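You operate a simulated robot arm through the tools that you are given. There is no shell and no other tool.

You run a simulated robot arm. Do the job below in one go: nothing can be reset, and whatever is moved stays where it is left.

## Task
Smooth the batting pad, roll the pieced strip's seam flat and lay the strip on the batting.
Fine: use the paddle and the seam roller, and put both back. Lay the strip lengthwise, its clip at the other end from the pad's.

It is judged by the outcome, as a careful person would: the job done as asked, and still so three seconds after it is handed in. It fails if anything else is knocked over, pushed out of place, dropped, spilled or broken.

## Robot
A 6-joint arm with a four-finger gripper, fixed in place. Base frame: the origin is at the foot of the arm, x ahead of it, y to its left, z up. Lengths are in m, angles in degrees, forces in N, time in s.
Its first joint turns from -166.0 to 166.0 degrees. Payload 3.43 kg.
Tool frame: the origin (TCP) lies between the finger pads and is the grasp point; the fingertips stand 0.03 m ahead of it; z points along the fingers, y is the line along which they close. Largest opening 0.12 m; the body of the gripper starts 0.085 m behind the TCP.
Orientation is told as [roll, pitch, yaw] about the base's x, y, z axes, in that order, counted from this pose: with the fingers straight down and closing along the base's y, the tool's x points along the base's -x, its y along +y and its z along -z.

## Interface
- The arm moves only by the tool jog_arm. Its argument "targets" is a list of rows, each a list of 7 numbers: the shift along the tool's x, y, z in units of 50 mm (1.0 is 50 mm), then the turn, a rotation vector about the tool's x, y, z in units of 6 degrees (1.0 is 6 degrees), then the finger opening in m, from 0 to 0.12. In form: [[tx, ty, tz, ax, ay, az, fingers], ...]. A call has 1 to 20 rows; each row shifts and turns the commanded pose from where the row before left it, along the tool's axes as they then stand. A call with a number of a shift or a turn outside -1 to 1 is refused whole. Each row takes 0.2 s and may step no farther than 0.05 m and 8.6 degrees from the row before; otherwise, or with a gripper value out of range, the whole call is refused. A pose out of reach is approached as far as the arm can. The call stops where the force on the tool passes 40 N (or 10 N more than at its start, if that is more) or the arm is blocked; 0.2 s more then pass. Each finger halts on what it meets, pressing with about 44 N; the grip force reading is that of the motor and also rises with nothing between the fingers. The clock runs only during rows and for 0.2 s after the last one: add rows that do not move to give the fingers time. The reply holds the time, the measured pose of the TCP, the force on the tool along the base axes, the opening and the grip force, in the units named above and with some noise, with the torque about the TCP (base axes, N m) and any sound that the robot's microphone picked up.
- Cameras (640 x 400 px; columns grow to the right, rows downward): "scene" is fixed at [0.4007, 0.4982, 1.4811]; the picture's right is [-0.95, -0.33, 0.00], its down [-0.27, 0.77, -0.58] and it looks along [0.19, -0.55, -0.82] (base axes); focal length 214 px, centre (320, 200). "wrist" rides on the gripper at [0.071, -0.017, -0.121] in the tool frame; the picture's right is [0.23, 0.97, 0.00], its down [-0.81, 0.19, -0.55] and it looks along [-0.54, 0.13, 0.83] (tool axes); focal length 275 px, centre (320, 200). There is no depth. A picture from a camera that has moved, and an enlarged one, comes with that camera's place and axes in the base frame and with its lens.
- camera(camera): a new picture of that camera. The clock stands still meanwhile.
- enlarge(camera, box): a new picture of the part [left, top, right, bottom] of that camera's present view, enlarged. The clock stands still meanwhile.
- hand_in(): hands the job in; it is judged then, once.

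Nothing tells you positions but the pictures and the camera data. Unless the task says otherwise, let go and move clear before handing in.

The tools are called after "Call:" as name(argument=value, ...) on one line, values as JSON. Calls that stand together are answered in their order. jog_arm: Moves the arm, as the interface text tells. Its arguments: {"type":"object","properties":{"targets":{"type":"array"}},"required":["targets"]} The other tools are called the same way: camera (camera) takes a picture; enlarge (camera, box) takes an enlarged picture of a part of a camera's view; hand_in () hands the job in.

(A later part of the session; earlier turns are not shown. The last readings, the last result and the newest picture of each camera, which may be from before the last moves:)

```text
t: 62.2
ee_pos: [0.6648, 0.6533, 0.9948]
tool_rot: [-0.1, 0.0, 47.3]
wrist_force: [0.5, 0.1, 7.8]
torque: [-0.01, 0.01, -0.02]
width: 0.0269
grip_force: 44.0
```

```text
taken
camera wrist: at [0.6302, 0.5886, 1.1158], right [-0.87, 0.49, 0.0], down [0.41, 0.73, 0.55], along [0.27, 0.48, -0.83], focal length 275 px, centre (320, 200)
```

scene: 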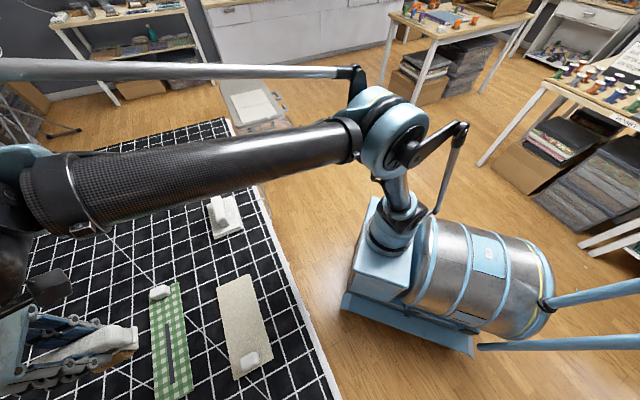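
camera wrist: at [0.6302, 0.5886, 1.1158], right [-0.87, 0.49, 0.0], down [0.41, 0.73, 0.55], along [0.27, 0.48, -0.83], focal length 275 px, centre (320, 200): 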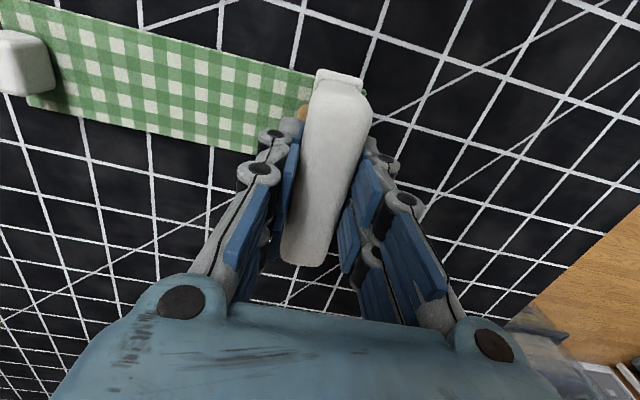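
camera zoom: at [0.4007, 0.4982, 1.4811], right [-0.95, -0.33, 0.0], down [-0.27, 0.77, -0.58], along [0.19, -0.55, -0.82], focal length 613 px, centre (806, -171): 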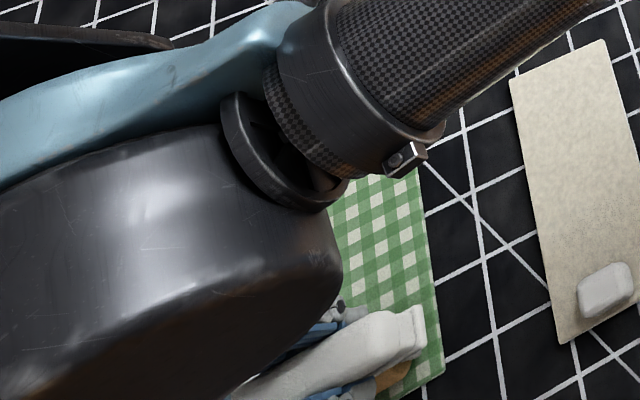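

Call:
jog_arm(targets=[[0, 0, -0.1, 0, 0, 0, 0.0], [0, 0, -0.5, 0, 0, 0, 0.0], [0, 0, -0.9, 0, 0, 0, 0.0], [0, 0, -1.0, 0, 0, 0, 0.0], [0, 0, 0, 0, 0, 0, 0.0], [0, 0, 0, 0, 0, 0, 0.0]])

Call:
camera(camera="wrist")

Call:
enlarge(camera="scene", box=[60, 240, 290, 400])

```text
t: 63.6
ee_pos: [0.6662, 0.6522, 1.1195]
tool_rot: [0.0, 0.1, 47.2]
wrist_force: [0.9, 0.1, -1.6]
torque: [0.02, -0.02, 0.01]
width: 0.0268
grip_force: 44.2
```

```text
taken
camera wrist: at [0.6309, 0.5887, 1.2405], right [-0.87, 0.49, 0.0], down [0.41, 0.73, 0.55], along [0.27, 0.48, -0.83], focal length 275 px, centre (320, 200)
```

wrist: 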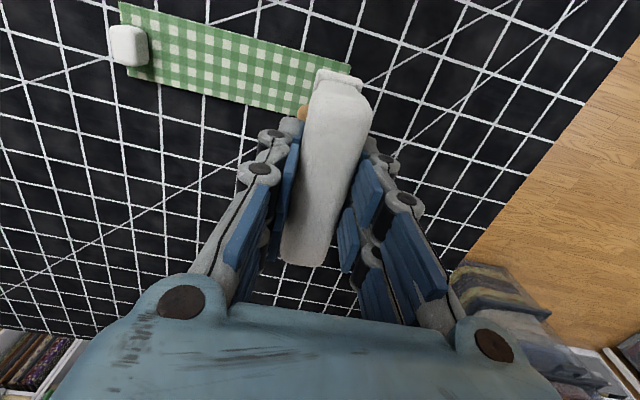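

```text
2.50 times, centred on (175, 320) of scene
camera zoom: at [0.4007, 0.4982, 1.4811], right [-0.95, -0.33, 0.0], down [-0.27, 0.77, -0.58], along [0.19, -0.55, -0.82], focal length 536 px, centre (682, -100)
```

zoom: 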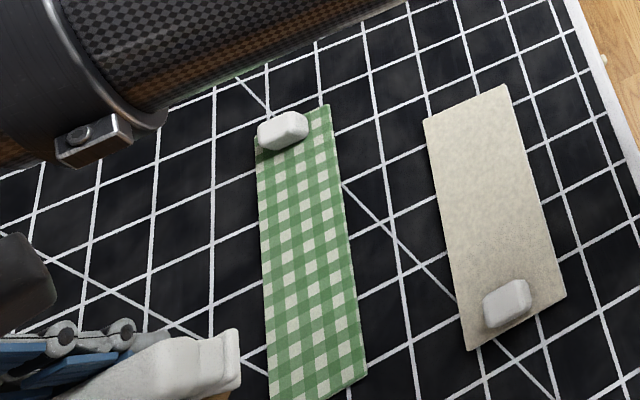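

The seam is fully flat and the strip stayed put. I turn the roller back to its stored orientation before returning it to the stand.

Call:
jog_arm(targets=[[0, 0, 0, 0, 0, 0.96, 0.0], [0, 0, 0, 0, 0, 0.96, 0.0], [0, 0, 0, 0, 0, 0.96, 0.0], [0, 0, 0, 0, 0, 0.96, 0.0], [0, 0, 0, 0, 0, 0.96, 0.0], [0, 0, 0, 0, 0, 0.96, 0.0], [0, 0, 0, 0, 0, 0.96, 0.0], [0, 0, 0, 0, 0, 0.96, 0.0], [0, 0, 0, 0, 0, 0.96, 0.0], [0, 0, 0, 0, 0, 0.96, 0.0], [0, 0, 0, 0, 0, 0.96, 0.0], [0, 0, 0, 0, 0, 0.96, 0.0], [0, 0, 0, 0, 0, 0.96, 0.0], [0, 0, 0, 0, 0, 0.96, 0.0], [0, 0, 0, 0, 0, 0.96, 0.0], [0, 0, 0, 0, 0, 0.96, 0.0], [0, 0, 0, 0, 0, 0, 0.0]])

Call:
jog_arm(targets=[[-0.5, -0.15, 0, 0, 0, 0, 0.0], [-0.8, -0.24, 0, 0, 0, 0, 0.0], [-0.88, -0.26, 0, 0, 0, 0, 0.0], [-0.9, -0.27, 0, 0, 0, 0, 0.0], [-0.9, -0.27, 0, 0, 0, 0, 0.0], [-0.9, -0.27, 0, 0, 0, 0, 0.0], [-0.9, -0.27, 0, 0, 0, 0, 0.0], [-0.9, -0.27, 0, 0, 0, 0, 0.0], [-0.9, -0.27, 0, 0, 0, 0, 0.0], [-0.9, -0.27, 0, 0, 0, 0, 0.0], [-0.9, -0.27, 0, 0, 0, 0, 0.0], [-0.8, -0.24, 0, 0, 0, 0, 0.0], [-0.5, -0.15, 0, 0, 0, 0, 0.0], [0, 0, 0, 0, 0, 0, 0.0], [0, 0, 0, 0, 0, 0, 0.0]])

Call:
camera(camera="wrist")

Call:
enlarge(camera="scene", box=[160, 110, 250, 210])

```text
t: 67.2
ee_pos: [0.666, 0.6521, 1.1196]
tool_rot: [-0.1, -0.1, -45.0]
wrist_force: [0.1, 0.1, -0.6]
torque: [0.03, -0.03, -0.01]
width: 0.0267
grip_force: 43.6
```

```text
t: 70.4
ee_pos: [0.9302, 0.1628, 1.1201]
tool_rot: [-0.1, 0.1, -44.8]
wrist_force: [0.3, -0.3, -1.7]
torque: [0.0, -0.01, 0.02]
width: 0.0269
grip_force: 44.1
```

```text
taken
camera wrist: at [0.8684, 0.2006, 1.241], right [0.52, 0.85, 0.0], down [0.71, -0.44, 0.55], along [0.47, -0.29, -0.83], focal length 275 px, centre (320, 200)
```

wrist: 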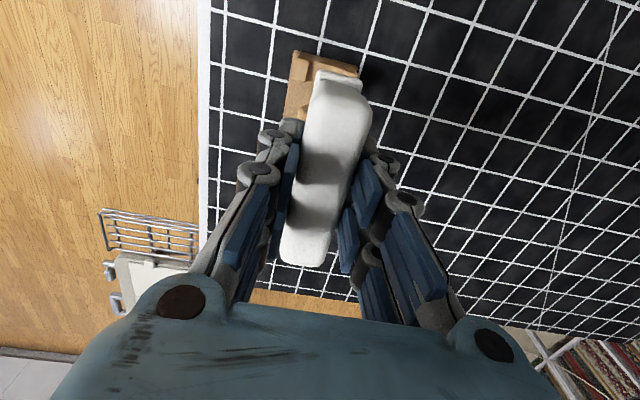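

```text
4.00 times, centred on (205, 160) of scene
camera zoom: at [0.4007, 0.4982, 1.4811], right [-0.95, -0.33, 0.0], down [-0.27, 0.77, -0.58], along [0.19, -0.55, -0.82], focal length 858 px, centre (780, 360)
```

zoom: 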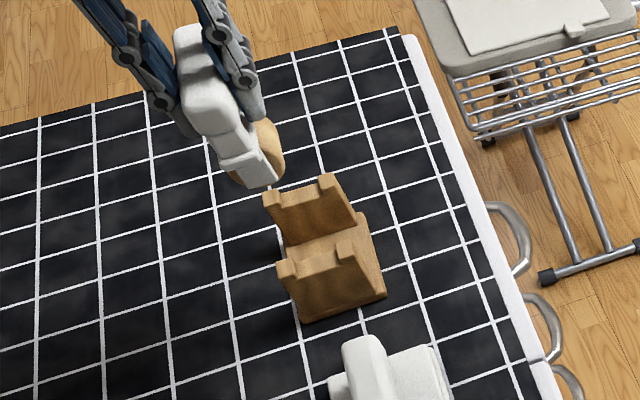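

I use the camera's own position to line up precisely over the cradle and lower to just above it.

Call:
jog_arm(targets=[[-0.317, -0.035, 0, 0, 0, 0, 0.0], [0, 0, 0.4, 0, 0, 0, 0.0], [0, 0, 0.5, 0, 0, 0, 0.0], [0, 0, 0, 0, 0, 0, 0.0], [0, 0, 0, 0, 0, 0, 0.0]])

Call:
camera(camera="wrist")

Call:
enlarge(camera="scene", box=[175, 120, 240, 200])

```text
t: 71.6
ee_pos: [0.9401, 0.1507, 1.0759]
tool_rot: [-0.1, 0.1, -44.8]
wrist_force: [-0.6, -1.1, -2.5]
torque: [0.02, -0.01, 0.01]
width: 0.0266
grip_force: 43.5
```

```text
taken
camera wrist: at [0.879, 0.1886, 1.1956], right [0.52, 0.85, 0.0], down [0.71, -0.44, 0.55], along [0.47, -0.29, -0.83], focal length 275 px, centre (320, 200)
```

wrist: 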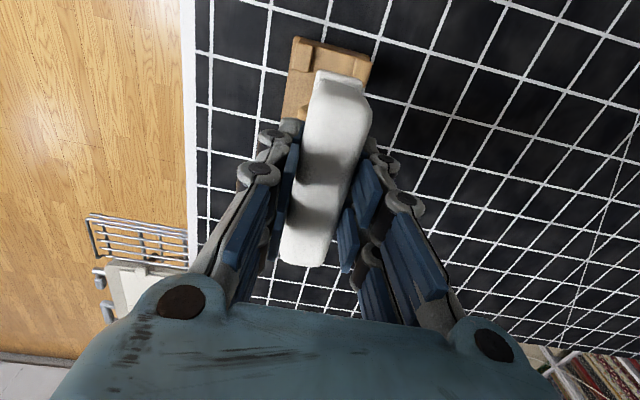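

```text
5.00 times, centred on (208, 160) of scene
camera zoom: at [0.4007, 0.4982, 1.4811], right [-0.95, -0.33, 0.0], down [-0.27, 0.77, -0.58], along [0.19, -0.55, -0.82], focal length 1072 px, centre (882, 400)
```

zoom: 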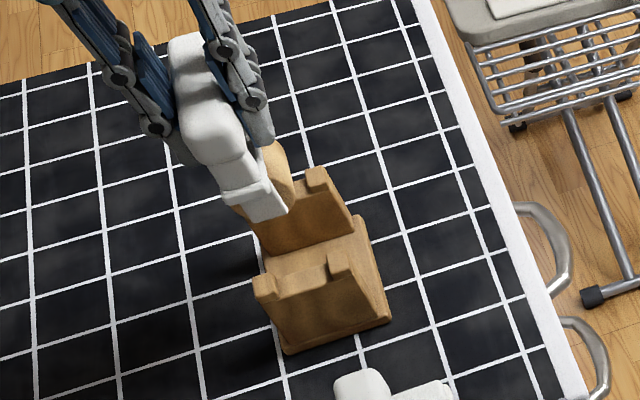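

Lined up within half a millimetre. I lower the roller into the cradle step by step, watching forces.

Call:
jog_arm(targets=[[-0.006, -0.008, 0.3, 0, 0, 0, 0.0], [0, 0, 0.3, 0, 0, 0, 0.0], [0, 0, 0.3, 0, 0, 0, 0.0], [0, 0, 0, 0, 0, 0, 0.0]])

Call:
camera(camera="wrist")

Call:
enlarge(camera="scene", box=[175, 130, 240, 200])

```text
t: 72.6
ee_pos: [0.9396, 0.1504, 1.0303]
tool_rot: [0.0, 0.0, -44.9]
wrist_force: [-0.2, -0.1, -2.1]
torque: [-0.05, 0.0, 0.01]
width: 0.027
grip_force: 44.0
```

```text
taken
camera wrist: at [0.8791, 0.1876, 1.1502], right [0.52, 0.85, 0.0], down [0.71, -0.44, 0.55], along [0.47, -0.29, -0.83], focal length 275 px, centre (320, 200)
```

wrist: 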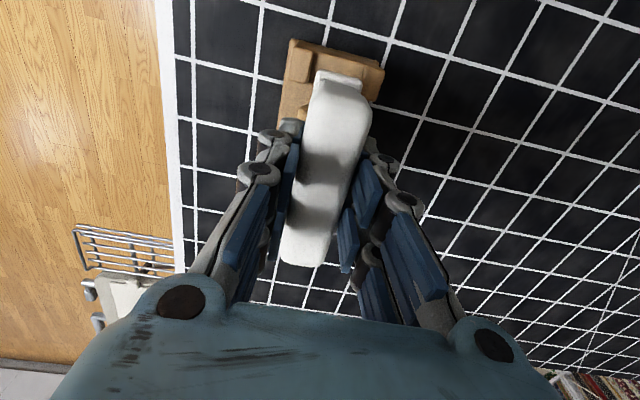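

```text
5.71 times, centred on (208, 165) of scene
camera zoom: at [0.4007, 0.4982, 1.4811], right [-0.95, -0.33, 0.0], down [-0.27, 0.77, -0.58], along [0.19, -0.55, -0.82], focal length 1226 px, centre (963, 400)
```

zoom: 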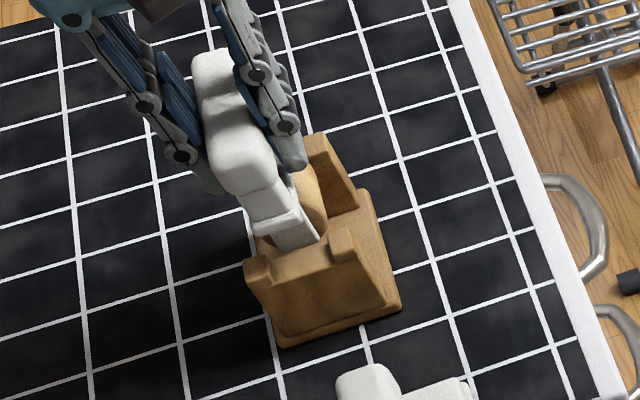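

Call:
jog_arm(targets=[[0.018, 0, 0.2, 0, 0, 0, 0.0], [0, 0, 0.15, 0, 0, 0, 0.0], [0, 0, 0.12, 0, 0, 0, 0.0], [0, 0, 0, 0, 0, 0, 0.0]])

Call:
enlarge(camera="wrist", box=[230, 30, 410, 250])

Call:
enlarge(camera="scene", box=[175, 130, 240, 200])

```text
t: 73.6
ee_pos: [0.9384, 0.1489, 1.006]
tool_rot: [-0.1, 0.0, -44.9]
wrist_force: [-1.3, 0.4, -1.5]
torque: [-0.01, -0.03, 0.02]
width: 0.0267
grip_force: 44.4
```

```text
1.82 times, centred on (320, 140) of wrist
camera zoom: at [0.8782, 0.1884, 1.1272], right [0.52, 0.85, 0.0], down [0.71, -0.44, 0.55], along [0.47, -0.29, -0.83], focal length 500 px, centre (320, 309)
```

zoom: 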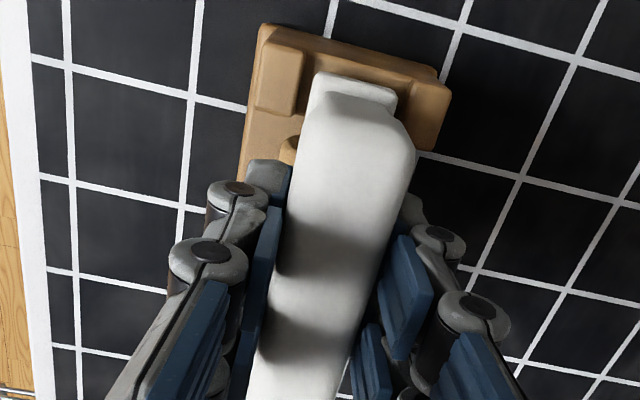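

```text
5.71 times, centred on (208, 165) of scene
camera zoom: at [0.4007, 0.4982, 1.4811], right [-0.95, -0.33, 0.0], down [-0.27, 0.77, -0.58], along [0.19, -0.55, -0.82], focal length 1226 px, centre (963, 400)
```

zoom: 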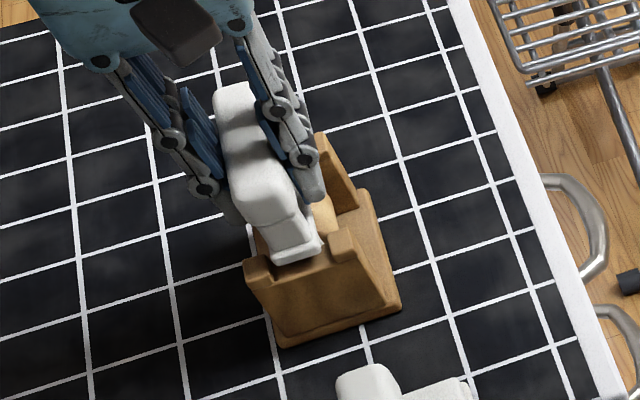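

Call:
jog_arm(targets=[[0, 0, 0.04, 0, 0, 0, 0.0], [0, 0, 0.03, 0, 0, 0, 0.0], [0, 0, 0.02, 0, 0, 0, 0.0], [0, 0, 0, 0, 0, 0, 0.0]])

```text
t: 74.6
ee_pos: [0.9405, 0.1506, 1.0018]
tool_rot: [0.0, 0.0, -45.0]
wrist_force: [0.0, 0.0, -1.5]
torque: [-0.02, 0.01, -0.03]
width: 0.0266
grip_force: 44.3
```

Call:
jog_arm(targets=[[0, 0, 0.02, 0, 0, 0, 0.0], [0, 0, 0, 0, 0, 0, 0.0]])

Call:
enlarge(camera="scene", box=[175, 130, 240, 200])

Call:
enlarge(camera="wrist", box=[230, 30, 410, 250])

```text
t: 75.2
ee_pos: [0.9395, 0.15, 1.0018]
tool_rot: [-0.1, 0.0, -44.9]
wrist_force: [-0.4, 0.7, -2.3]
torque: [-0.02, -0.01, 0.04]
width: 0.0267
grip_force: 43.9
```

```text
5.71 times, centred on (208, 165) of scene
camera zoom: at [0.4007, 0.4982, 1.4811], right [-0.95, -0.33, 0.0], down [-0.27, 0.77, -0.58], along [0.19, -0.55, -0.82], focal length 1226 px, centre (963, 400)
```

zoom: 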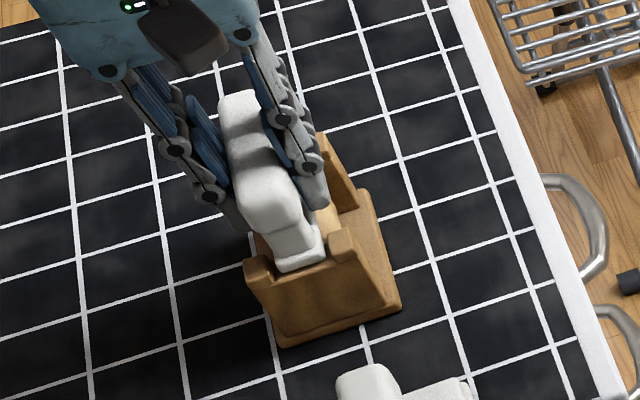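

```text
1.82 times, centred on (320, 140) of wrist
camera zoom: at [0.8782, 0.1882, 1.1214], right [0.52, 0.85, 0.0], down [0.71, -0.44, 0.55], along [0.47, -0.29, -0.83], focal length 500 px, centre (320, 309)
```

zoom: 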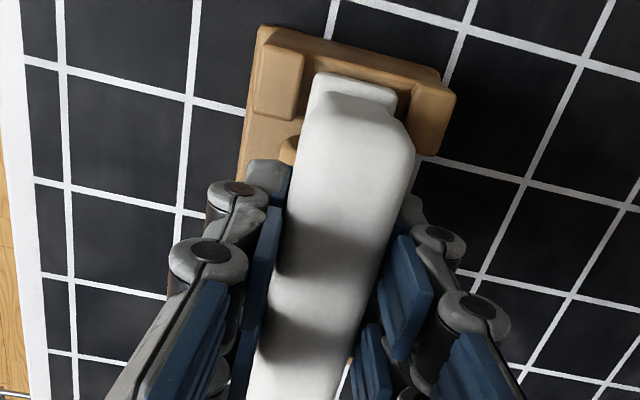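

The roller sits at the same height and place as when I took it. I ease down another fraction and release.

Call:
jog_arm(targets=[[0, 0, 0.014, 0, 0, 0, 0.0], [0, 0, 0, 0, 0, 0, 0.0]])

```text
t: 75.8
ee_pos: [0.9386, 0.1506, 1.0004]
tool_rot: [0.0, -0.1, -44.9]
wrist_force: [4.0, 0.8, 10.9]
torque: [0.35, 0.16, -0.11]
width: 0.0269
grip_force: 43.7
```

Call:
jog_arm(targets=[[0, 0, -0.007, 0, 0, 0, 0.0], [0, 0, 0, 0, 0, 0, 0.0], [0, 0, 0, 0, 0, 0, 0.03], [0, 0, 0, 0, 0, 0, 0.04], [0, 0, 0, 0, 0, 0, 0.055], [0, 0, 0, 0, 0, 0, 0.055]])

Call:
enlarge(camera="scene", box=[175, 130, 240, 200])

Call:
enlarge(camera="wrist", box=[230, 30, 410, 250])

```text
t: 77.2
ee_pos: [0.9388, 0.1499, 1.0013]
tool_rot: [-0.1, -0.1, -44.9]
wrist_force: [0.3, 0.5, 0.2]
torque: [0.02, -0.02, -0.02]
width: 0.0552
grip_force: 0.1
```

```text
5.71 times, centred on (208, 165) of scene
camera zoom: at [0.4007, 0.4982, 1.4811], right [-0.95, -0.33, 0.0], down [-0.27, 0.77, -0.58], along [0.19, -0.55, -0.82], focal length 1226 px, centre (963, 400)
```

zoom: 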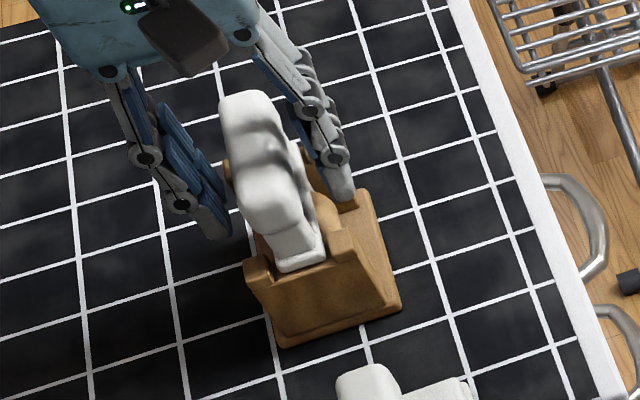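

```text
1.82 times, centred on (320, 140) of wrist
camera zoom: at [0.8781, 0.1884, 1.1212], right [0.52, 0.85, 0.0], down [0.71, -0.44, 0.55], along [0.47, -0.29, -0.83], focal length 500 px, centre (320, 309)
```

zoom: 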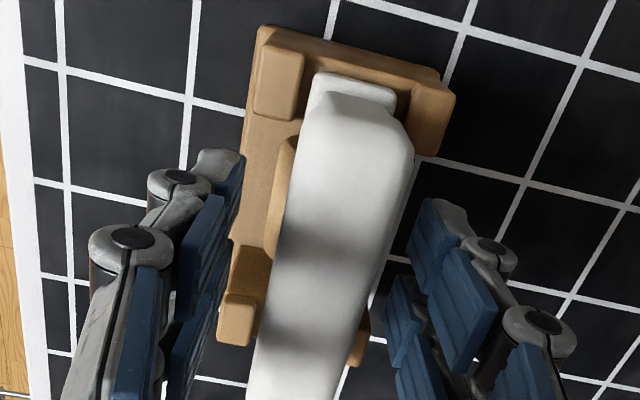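

The roller is seated just as before. I rise clear, open the fingers and travel to look closely at the strip's clip.

Call:
jog_arm(targets=[[0, 0, -0.3, 0, 0, 0, 0.055], [0, 0, -0.6, 0, 0, 0, 0.055], [0, 0, -0.9, 0, 0, 0, 0.055], [0, 0, -0.6, 0, 0, 0, 0.08], [0.5, 0.16, 0, 0, 0, 0, 0.1], [0.8, 0.26, 0, 0, 0, 0, 0.12], [0.9, 0.3, 0, 0, 0, 0, 0.12], [0.9, 0.3, 0, 0, 0, 0, 0.12], [0.9, 0.3, 0, 0, 0, 0, 0.12], [0.9, 0.3, 0, 0, 0, 0, 0.12], [0.9, 0.3, 0, 0, 0, 0, 0.12], [0.9, 0.3, 0, 0, 0, 0, 0.12], [0.9, 0.3, 0, 0, 0, 0, 0.12], [0.9, 0.3, 0, 0, 0, 0, 0.12], [0.9, 0.3, 0, 0, 0, 0, 0.12], [0.6, 0.18, 0, 0, 0, 0, 0.12], [0, 0, 0, 0, 0, 0, 0.12], [0, 0, 0, 0, 0, 0, 0.12]])

Call:
camera(camera="wrist")

Call:
camera(camera="scene")

```text
t: 81.0
ee_pos: [0.7015, 0.6203, 1.1202]
tool_rot: [-0.1, 0.0, -44.9]
wrist_force: [0.1, 0.2, -0.4]
torque: [0.01, 0.0, 0.01]
width: 0.1203
grip_force: 0.1
```

```text
taken
camera wrist: at [0.6406, 0.6586, 1.2401], right [0.52, 0.85, 0.0], down [0.71, -0.44, 0.55], along [0.47, -0.29, -0.83], focal length 275 px, centre (320, 200)
```

wrist: 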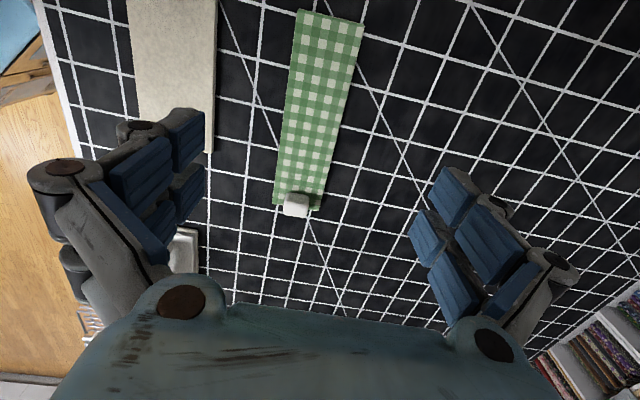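

```text
taken
```

scene: 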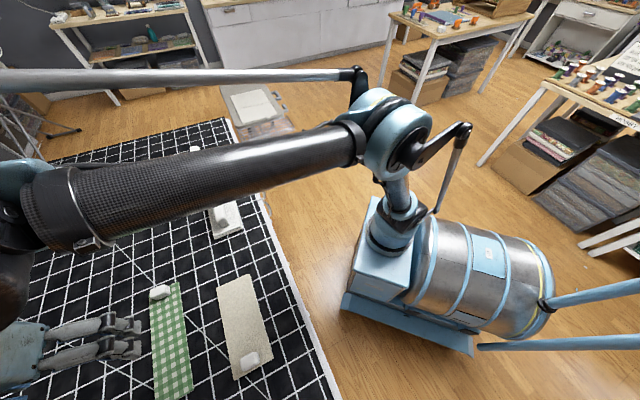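

Call:
enlarge(camera="wrist", box=[240, 0, 400, 220])

Call:
enlarge(camera="wrist", box=[260, 170, 340, 230])

Call:
enlarge(camera="scene", box=[140, 275, 190, 315])

Call:
enlarge(camera="scene", box=[215, 330, 285, 390])

```text
1.82 times, centred on (320, 110) of wrist
camera zoom: at [0.6406, 0.6586, 1.2401], right [0.52, 0.85, 0.0], down [0.71, -0.44, 0.55], along [0.47, -0.29, -0.83], focal length 500 px, centre (320, 364)
```

zoom: 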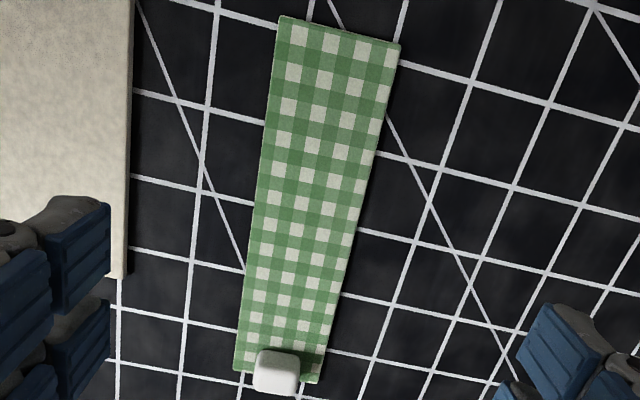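

```text
6.67 times, centred on (300, 200) of wrist
camera zoom: at [0.6406, 0.6586, 1.2401], right [0.52, 0.85, 0.0], down [0.71, -0.44, 0.55], along [0.47, -0.29, -0.83], focal length 1835 px, centre (453, 200)
```

zoom: 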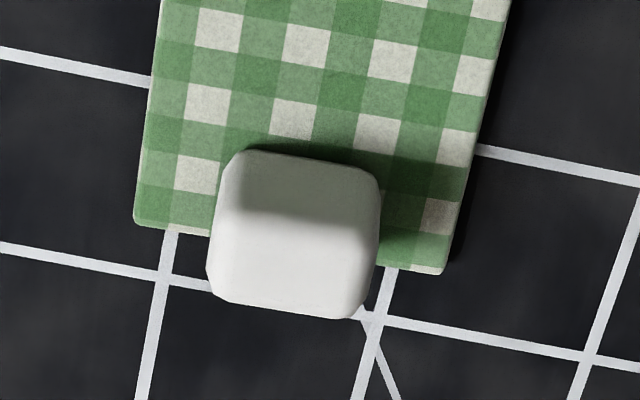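

```text
10.00 times, centred on (165, 295) of scene
camera zoom: at [0.4007, 0.4982, 1.4811], right [-0.95, -0.33, 0.0], down [-0.27, 0.77, -0.58], along [0.19, -0.55, -0.82], focal length 2145 px, centre (1870, -750)
```

zoom: 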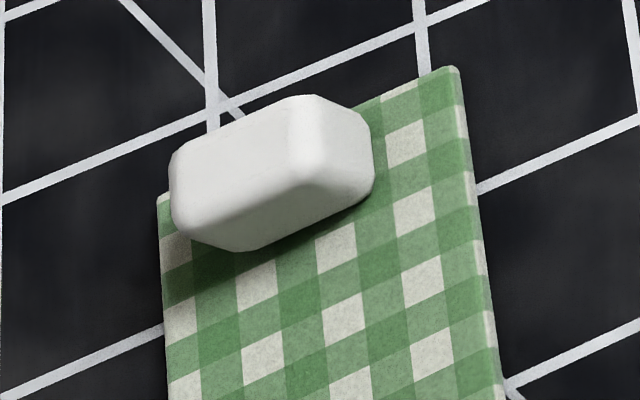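

```text
6.67 times, centred on (250, 360) of scene
camera zoom: at [0.4007, 0.4982, 1.4811], right [-0.95, -0.33, 0.0], down [-0.27, 0.77, -0.58], along [0.19, -0.55, -0.82], focal length 1430 px, centre (787, -867)
```

zoom: 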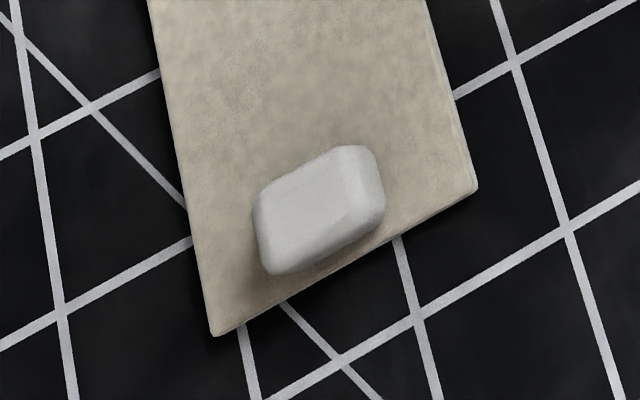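

Clip of the strip: about 0.034 m wide, centre near (0.813, 0.513), top at z of about 0.927, roughly 14 mm in from the strip's end. I align the gripper with the strip and move above its clip.

Call:
jog_arm(targets=[[0, 0, 0, 0, 0, -0.305, 0.12], [-0.6, -0.01, 0, 0, 0, 0, 0.12], [-0.9, -0.012, 0, 0, 0, 0, 0.12], [-0.9, -0.012, 0, 0, 0, 0, 0.1], [-0.7, -0.012, 0.2, 0, 0, 0, 0.09], [0, 0, 0.7, 0, 0, 0, 0.08], [0, 0, 0.7, 0, 0, 0, 0.08], [0, 0, 0.4, 0, 0, 0, 0.08], [0, 0, 0, 0, 0, 0, 0.08], [0, 0, 0, 0, 0, 0, 0.08]])

Call:
camera(camera="wrist")

Call:
enlarge(camera="wrist", box=[240, 60, 400, 230])

Call:
enlarge(camera="scene", box=[100, 240, 220, 350])

```text
t: 83.2
ee_pos: [0.813, 0.5128, 1.0203]
tool_rot: [-0.1, -0.1, -43.0]
wrist_force: [-0.2, 0.0, 0.0]
torque: [0.0, 0.04, 0.04]
width: 0.08
grip_force: 0.1
```

```text
taken
camera wrist: at [0.7512, 0.5491, 1.1403], right [0.5, 0.87, 0.0], down [0.72, -0.41, 0.55], along [0.48, -0.28, -0.83], focal length 275 px, centre (320, 200)
```

wrist: 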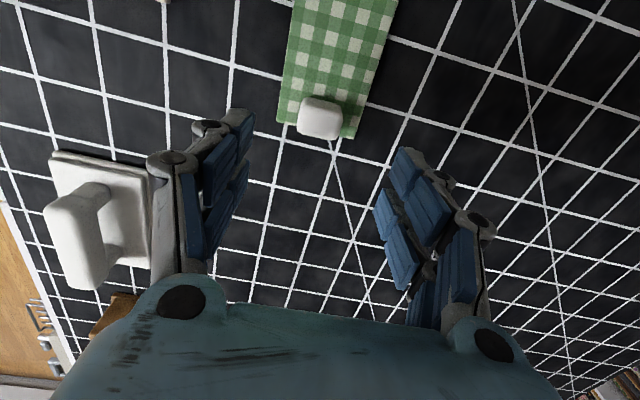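

```text
2.35 times, centred on (320, 145) of wrist
camera zoom: at [0.7512, 0.5491, 1.1403], right [0.5, 0.87, 0.0], down [0.72, -0.41, 0.55], along [0.48, -0.28, -0.83], focal length 648 px, centre (320, 329)
```

zoom: 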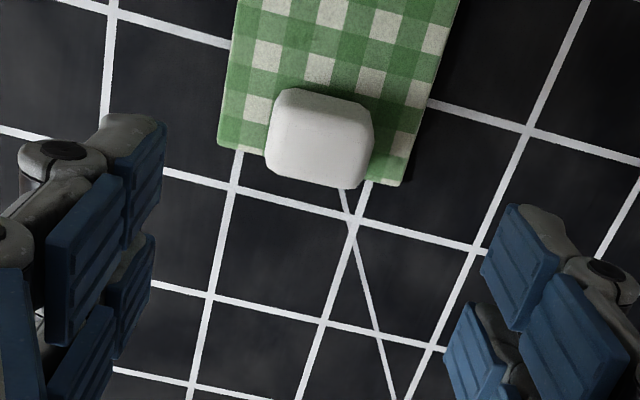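

```text
3.64 times, centred on (160, 295) of scene
camera zoom: at [0.4007, 0.4982, 1.4811], right [-0.95, -0.33, 0.0], down [-0.27, 0.77, -0.58], along [0.19, -0.55, -0.82], focal length 780 px, centre (902, -146)
```

zoom: 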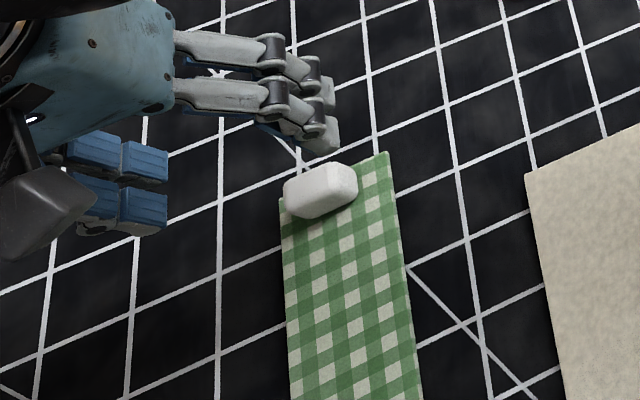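

The clip is centred to a couple of millimetres. I correct, lower nearer and check again.

Call:
jog_arm(targets=[[0.08, -0.02, 0.4, 0, 0, 0, 0.08], [0, 0, 0.5, 0, 0, 0, 0.07], [0, 0, 0.2, 0, 0, 0, 0.07], [0, 0, 0, 0, 0, 0, 0.07], [0, 0, 0, 0, 0, 0, 0.07]])

Call:
camera(camera="wrist")

Call:
enlarge(camera="wrist", box=[230, 60, 410, 230])

Call:
enlarge(camera="scene", box=[110, 250, 210, 340])

```text
t: 84.4
ee_pos: [0.8084, 0.5132, 0.9646]
tool_rot: [-0.2, 0.0, -43.1]
wrist_force: [0.1, -0.4, 0.2]
torque: [0.01, -0.01, -0.02]
width: 0.07
grip_force: 0.1
```

```text
taken
camera wrist: at [0.7475, 0.5504, 1.0856], right [0.5, 0.87, 0.0], down [0.72, -0.41, 0.55], along [0.48, -0.28, -0.83], focal length 275 px, centre (320, 200)
```

wrist: 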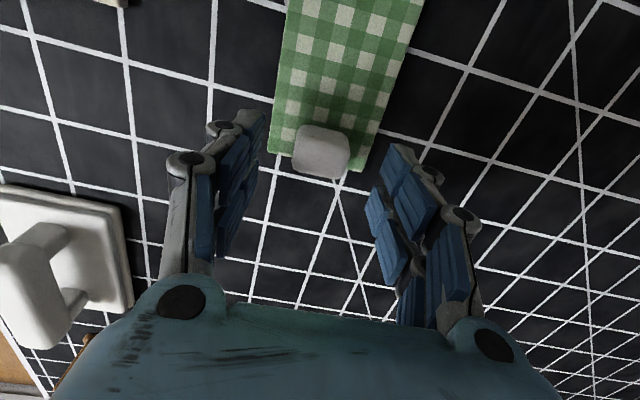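

```text
2.35 times, centred on (320, 145) of wrist
camera zoom: at [0.7475, 0.5504, 1.0856], right [0.5, 0.87, 0.0], down [0.72, -0.41, 0.55], along [0.48, -0.28, -0.83], focal length 648 px, centre (320, 329)
```

zoom: 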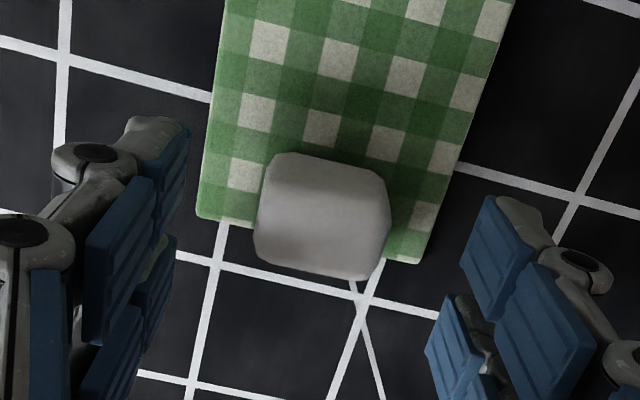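

```text
4.44 times, centred on (160, 295) of scene
camera zoom: at [0.4007, 0.4982, 1.4811], right [-0.95, -0.33, 0.0], down [-0.27, 0.77, -0.58], along [0.19, -0.55, -0.82], focal length 953 px, centre (1031, -222)
```

zoom: 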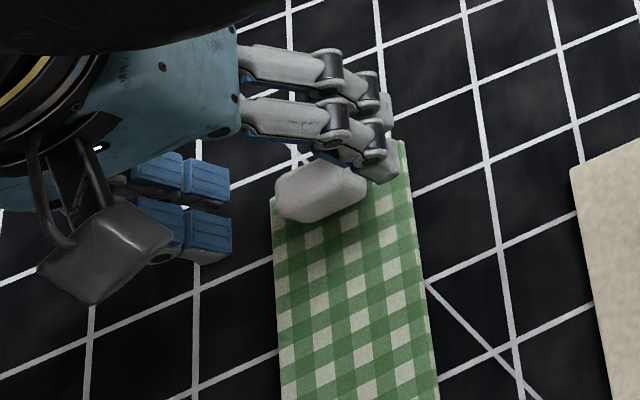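

The clip is well centred. I lower so the tips sit just above the strip beside the clip.

Call:
jog_arm(targets=[[0.05, -0.01, 0.2, 0, 0, 0, 0.07], [0, 0, 0.2, 0, 0, 0, 0.06], [0, 0, 0.08, 0, 0, 0, 0.06], [0, 0, 0, 0, 0, 0, 0.06]])

Call:
enlarge(camera="wrist", box=[230, 60, 410, 230])

Call:
enlarge(camera="scene", box=[120, 260, 200, 330])

```text
t: 85.4
ee_pos: [0.8069, 0.5144, 0.9419]
tool_rot: [-0.1, -0.1, -43.0]
wrist_force: [-0.1, 0.4, 0.0]
torque: [-0.01, -0.02, 0.01]
width: 0.0601
grip_force: 0.1
```

```text
2.35 times, centred on (320, 145) of wrist
camera zoom: at [0.7453, 0.5518, 1.0621], right [0.5, 0.87, 0.0], down [0.72, -0.41, 0.55], along [0.48, -0.28, -0.83], focal length 648 px, centre (320, 329)
```

zoom: 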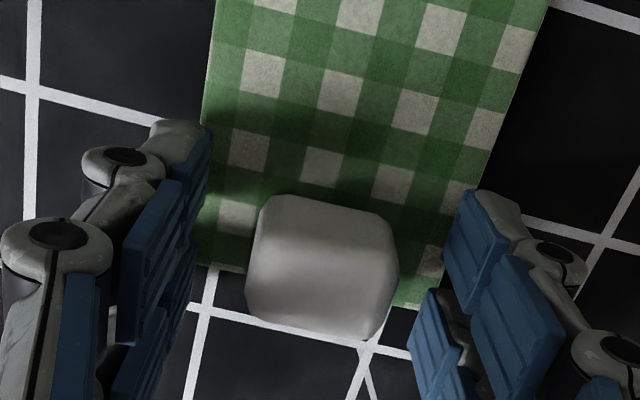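

```text
5.71 times, centred on (160, 295) of scene
camera zoom: at [0.4007, 0.4982, 1.4811], right [-0.95, -0.33, 0.0], down [-0.27, 0.77, -0.58], along [0.19, -0.55, -0.82], focal length 1226 px, centre (1234, -343)
```

zoom: 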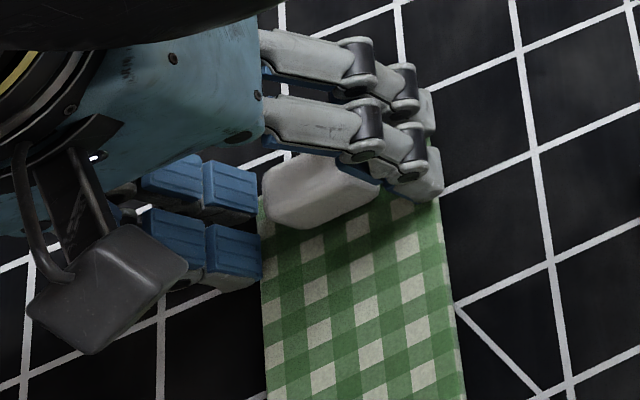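

Centred to within a millimetre. I lower 2 mm more and close on the clip.

Call:
jog_arm(targets=[[0, 0, 0.05, 0, 0, 0, 0.06], [0, 0, 0, 0, 0, 0, 0.05], [0, 0, 0, 0, 0, 0, 0.042], [0, 0, 0, 0, 0, 0, 0.036], [0, 0, 0, 0, 0, 0, 0.03], [0, 0, 0, 0, 0, 0, 0.0], [0, 0, 0, 0, 0, 0, 0.0]])

Call:
enlarge(camera="wrist", box=[230, 60, 410, 230])

Call:
enlarge(camera="scene", box=[120, 260, 200, 330])

```text
t: 87.0
ee_pos: [0.8071, 0.5151, 0.9396]
tool_rot: [-0.1, -0.1, -43.1]
wrist_force: [-0.4, -0.2, -0.4]
torque: [0.02, -0.04, -0.08]
width: 0.033
grip_force: 44.0
```

```text
2.35 times, centred on (320, 145) of wrist
camera zoom: at [0.7455, 0.5518, 1.0596], right [0.5, 0.87, 0.0], down [0.72, -0.41, 0.55], along [0.48, -0.28, -0.83], focal length 648 px, centre (320, 329)
```

zoom: 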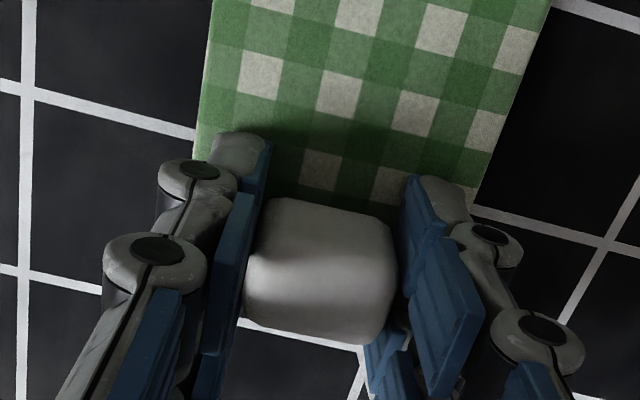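

```text
5.71 times, centred on (160, 295) of scene
camera zoom: at [0.4007, 0.4982, 1.4811], right [-0.95, -0.33, 0.0], down [-0.27, 0.77, -0.58], along [0.19, -0.55, -0.82], focal length 1226 px, centre (1234, -343)
```

zoom: 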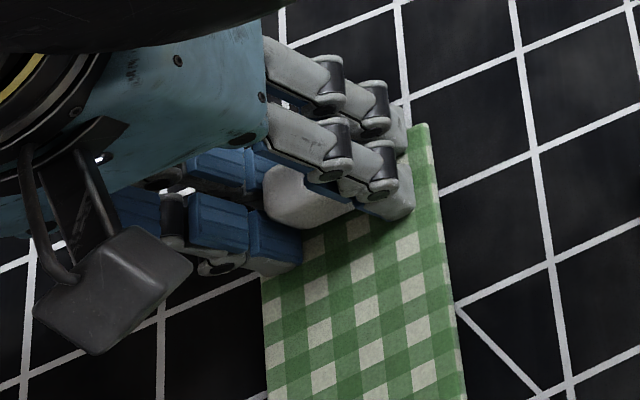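

The clip is gripped (0.033 m). I lift slowly a few centimetres and check how the strip hangs and what it weighs.

Call:
jog_arm(targets=[[0, 0, -0.1, 0, 0, 0, 0.0], [0, 0, -0.3, 0, 0, 0, 0.0], [0, 0, -0.4, 0, 0, 0, 0.0], [0, 0, -0.4, 0, 0, 0, 0.0], [0, 0, 0, 0, 0, 0, 0.0], [0, 0, 0, 0, 0, 0, 0.0]])

Call:
camera(camera="wrist")

Call:
enlarge(camera="scene", box=[90, 250, 290, 400])

Call:
jog_arm(targets=[[0, 0, 0, 0, 0, 0, 0.0]])

Call:
jog_arm(targets=[[0, 0, 0, 0, 0, 0, 0.0]])

Call:
jog_arm(targets=[[0, 0, 0, 0, 0, 0, 0.0]])

```text
t: 88.4
ee_pos: [0.8084, 0.5156, 0.9981]
tool_rot: [-0.1, 0.0, -43.1]
wrist_force: [0.1, 0.2, 0.0]
torque: [0.0, -0.03, -0.03]
width: 0.0328
grip_force: 43.8
```

```text
taken
camera wrist: at [0.7458, 0.5521, 1.1188], right [0.5, 0.87, 0.0], down [0.72, -0.41, 0.55], along [0.48, -0.28, -0.83], focal length 275 px, centre (320, 200)
```

wrist: 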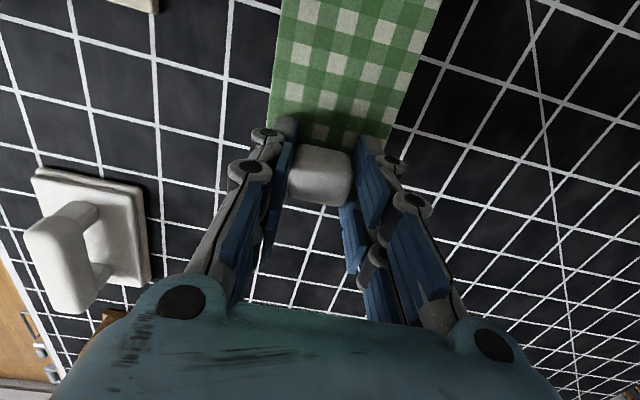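

```text
2.67 times, centred on (190, 325) of scene
camera zoom: at [0.4007, 0.4982, 1.4811], right [-0.95, -0.33, 0.0], down [-0.27, 0.77, -0.58], along [0.19, -0.55, -0.82], focal length 572 px, centre (667, -133)
```

zoom: 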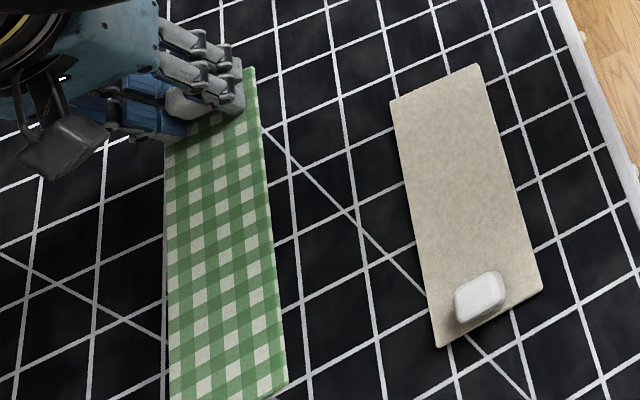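

```text
t: 88.8
ee_pos: [0.8091, 0.5155, 0.9983]
tool_rot: [0.0, 0.0, -43.1]
wrist_force: [0.3, -0.5, -1.0]
torque: [-0.02, -0.05, 0.04]
width: 0.0329
grip_force: 44.0
```

```text
t: 89.2
ee_pos: [0.8078, 0.5167, 0.9989]
tool_rot: [-0.1, 0.0, -43.1]
wrist_force: [-0.1, 0.6, 0.4]
torque: [0.01, -0.04, 0.05]
width: 0.0329
grip_force: 43.5
```

```text
t: 89.6
ee_pos: [0.8071, 0.5166, 0.9975]
tool_rot: [-0.1, 0.0, -43.1]
wrist_force: [0.2, 0.0, -0.5]
torque: [0.03, -0.01, 0.03]
width: 0.0329
grip_force: 44.3
```

The strip is light and stays level in the grip. The pad's own clip occupies its far end, so I will lay the strip flat with its free end just short of that clip. First I raise, align the yaw to the pad, and carry it over.

Call:
jog_arm(targets=[[0, 0, -0.4, 0, 0, 0, 0.0], [0, 0, -0.4, 0, 0, 0.305, 0.0], [-0.03, -0.4, 0, 0, 0, 0, 0.0], [-0.06, -0.7, 0, 0, 0, 0, 0.0], [-0.07, -0.8, 0, 0, 0, 0, 0.0], [-0.07, -0.8, 0, 0, 0, 0, 0.0], [-0.05, -0.54, 0, 0, 0, 0, 0.0], [0, 0, 0, 0, 0, 0, 0.0], [0, 0, 0, 0, 0, 0, 0.0]])

Call:
camera(camera="wrist")

Call:
enlarge(camera="scene", box=[150, 220, 310, 390])

```text
t: 91.6
ee_pos: [0.7022, 0.3912, 1.0393]
tool_rot: [-0.1, 0.0, -44.8]
wrist_force: [0.2, -0.5, 0.2]
torque: [-0.05, -0.03, 0.02]
width: 0.033
grip_force: 44.4
```

```text
taken
camera wrist: at [0.6415, 0.4293, 1.1597], right [0.52, 0.85, 0.0], down [0.71, -0.44, 0.55], along [0.47, -0.29, -0.83], focal length 275 px, centre (320, 200)
```

wrist: 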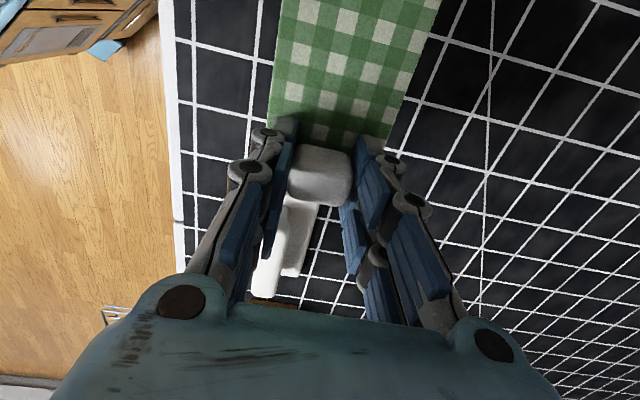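

```text
2.35 times, centred on (230, 305) of scene
camera zoom: at [0.4007, 0.4982, 1.4811], right [-0.95, -0.33, 0.0], down [-0.27, 0.77, -0.58], along [0.19, -0.55, -0.82], focal length 505 px, centre (532, -47)
```

zoom: 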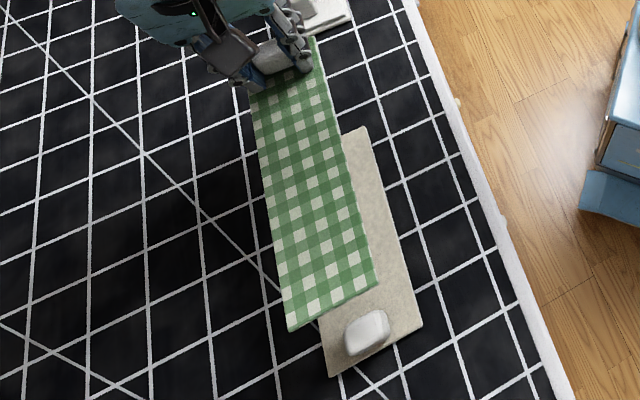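

The strip is right over the pad, free end short of the pad's clip. I lower to about 1.5 cm above and check the gap and the edges.

Call:
jog_arm(targets=[[0, -0.02, 0.5, 0, 0, 0, 0.0], [0, 0, 0.5, 0, 0, 0, 0.0], [0, 0, 0.4, 0, 0, 0, 0.0], [0, 0, 0, 0, 0, 0, 0.0], [0, 0, 0, 0, 0, 0, 0.0]])

Call:
enlarge(camera="scene", box=[180, 230, 290, 390])

Call:
enlarge(camera="scene", box=[215, 320, 285, 390])

Call:
camera(camera="wrist")

```text
t: 92.8
ee_pos: [0.7026, 0.3912, 0.9677]
tool_rot: [-0.1, 0.0, -44.9]
wrist_force: [-0.6, 0.1, 0.3]
torque: [0.0, -0.05, -0.01]
width: 0.0331
grip_force: 43.9
```

```text
2.50 times, centred on (235, 310) of scene
camera zoom: at [0.4007, 0.4982, 1.4811], right [-0.95, -0.33, 0.0], down [-0.27, 0.77, -0.58], along [0.19, -0.55, -0.82], focal length 536 px, centre (532, -75)
```

zoom: 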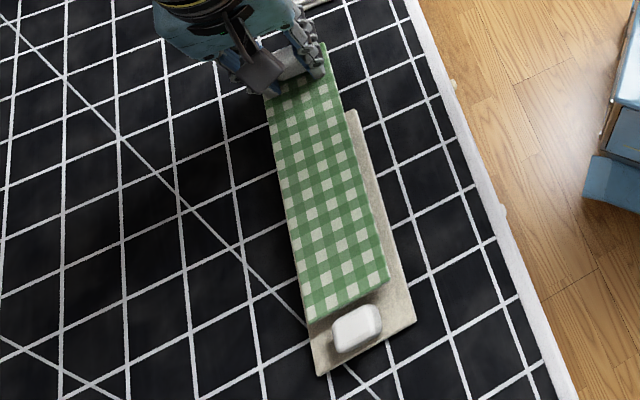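

```text
5.71 times, centred on (250, 355) of scene
camera zoom: at [0.4007, 0.4982, 1.4811], right [-0.95, -0.33, 0.0], down [-0.27, 0.77, -0.58], along [0.19, -0.55, -0.82], focal length 1226 px, centre (720, -686)
```

zoom: 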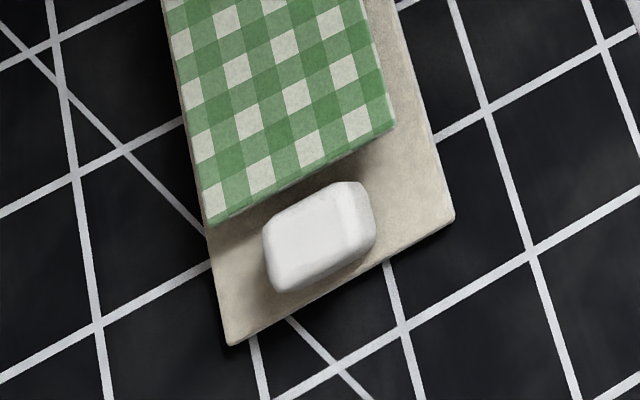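

```text
taken
camera wrist: at [0.6411, 0.4291, 1.0888], right [0.52, 0.85, 0.0], down [0.71, -0.44, 0.55], along [0.47, -0.29, -0.83], focal length 275 px, centre (320, 200)
```

wrist: 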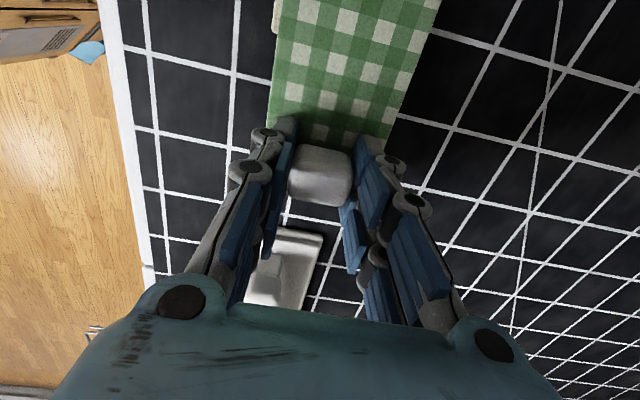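

Laterally the strip will land centred on the pad, with a 6–8 mm gap to the pad's clip. I shift 3 mm closer to the clip and lower until nearly touching.

Call:
jog_arm(targets=[[0.06, 0, 0.1, 0, 0, 0, 0.0], [0, 0, 0.1, 0, 0, 0, 0.0], [0, 0, 0.06, 0, 0, 0, 0.0], [0, 0, 0, 0, 0, 0, 0.0], [0, 0, 0, 0, 0, 0, 0.0]])

Call:
enlarge(camera="scene", box=[180, 230, 290, 390])

Call:
enlarge(camera="scene", box=[215, 320, 285, 390])

```text
t: 94.0
ee_pos: [0.6993, 0.3927, 0.9564]
tool_rot: [0.0, 0.1, -44.9]
wrist_force: [0.4, 0.0, 0.1]
torque: [-0.02, -0.02, -0.02]
width: 0.0329
grip_force: 44.3
```

```text
2.50 times, centred on (235, 310) of scene
camera zoom: at [0.4007, 0.4982, 1.4811], right [-0.95, -0.33, 0.0], down [-0.27, 0.77, -0.58], along [0.19, -0.55, -0.82], focal length 536 px, centre (532, -75)
```

zoom: 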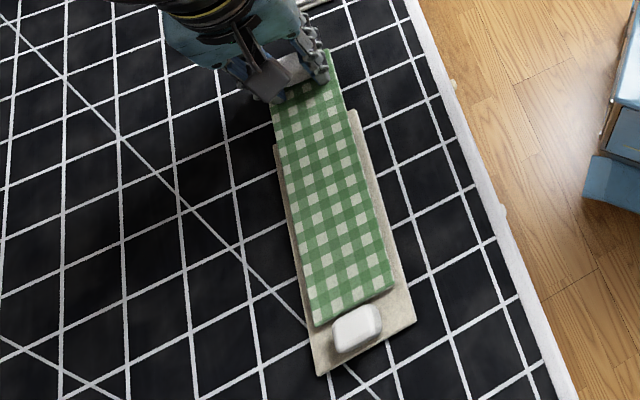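

```text
5.71 times, centred on (250, 355) of scene
camera zoom: at [0.4007, 0.4982, 1.4811], right [-0.95, -0.33, 0.0], down [-0.27, 0.77, -0.58], along [0.19, -0.55, -0.82], focal length 1226 px, centre (720, -686)
```

zoom: 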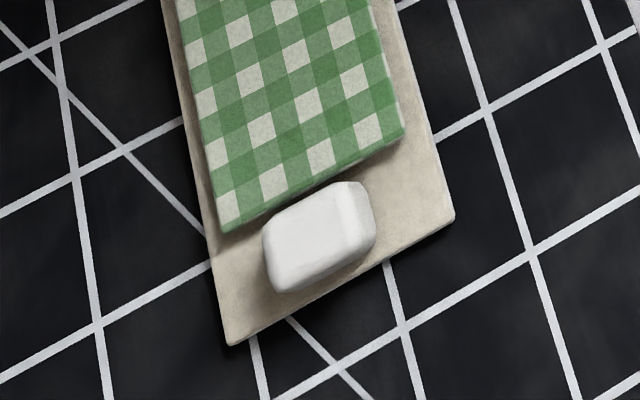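

Centred on the pad with a small gap to the clip. I lower in millimetre steps until it touches.

Call:
jog_arm(targets=[[0, 0, 0.05, 0, 0, 0, 0.0], [0, 0, 0.04, 0, 0, 0, 0.0], [0, 0, 0, 0, 0, 0, 0.0]])

```text
t: 94.8
ee_pos: [0.6999, 0.3917, 0.9515]
tool_rot: [-0.1, 0.0, -44.9]
wrist_force: [0.7, -0.3, -1.2]
torque: [-0.04, -0.01, 0.01]
width: 0.0327
grip_force: 43.7
```

Call:
jog_arm(targets=[[0, 0, 0.015, 0, 0, 0, 0.0], [0, 0, 0, 0, 0, 0, 0.0]])

Call:
jog_arm(targets=[[0, 0, 0.015, 0, 0, 0, 0.0], [0, 0, 0, 0, 0, 0, 0.0]])

```text
t: 95.4
ee_pos: [0.7009, 0.3934, 0.9503]
tool_rot: [-0.1, 0.1, -44.8]
wrist_force: [-0.4, -0.4, -0.7]
torque: [0.02, -0.02, 0.03]
width: 0.0327
grip_force: 44.2
```

```text
t: 96.0
ee_pos: [0.7006, 0.3929, 0.9487]
tool_rot: [-0.1, -0.1, -44.9]
wrist_force: [-0.4, -0.6, 0.0]
torque: [-0.03, -0.03, -0.01]
width: 0.0331
grip_force: 44.3
```

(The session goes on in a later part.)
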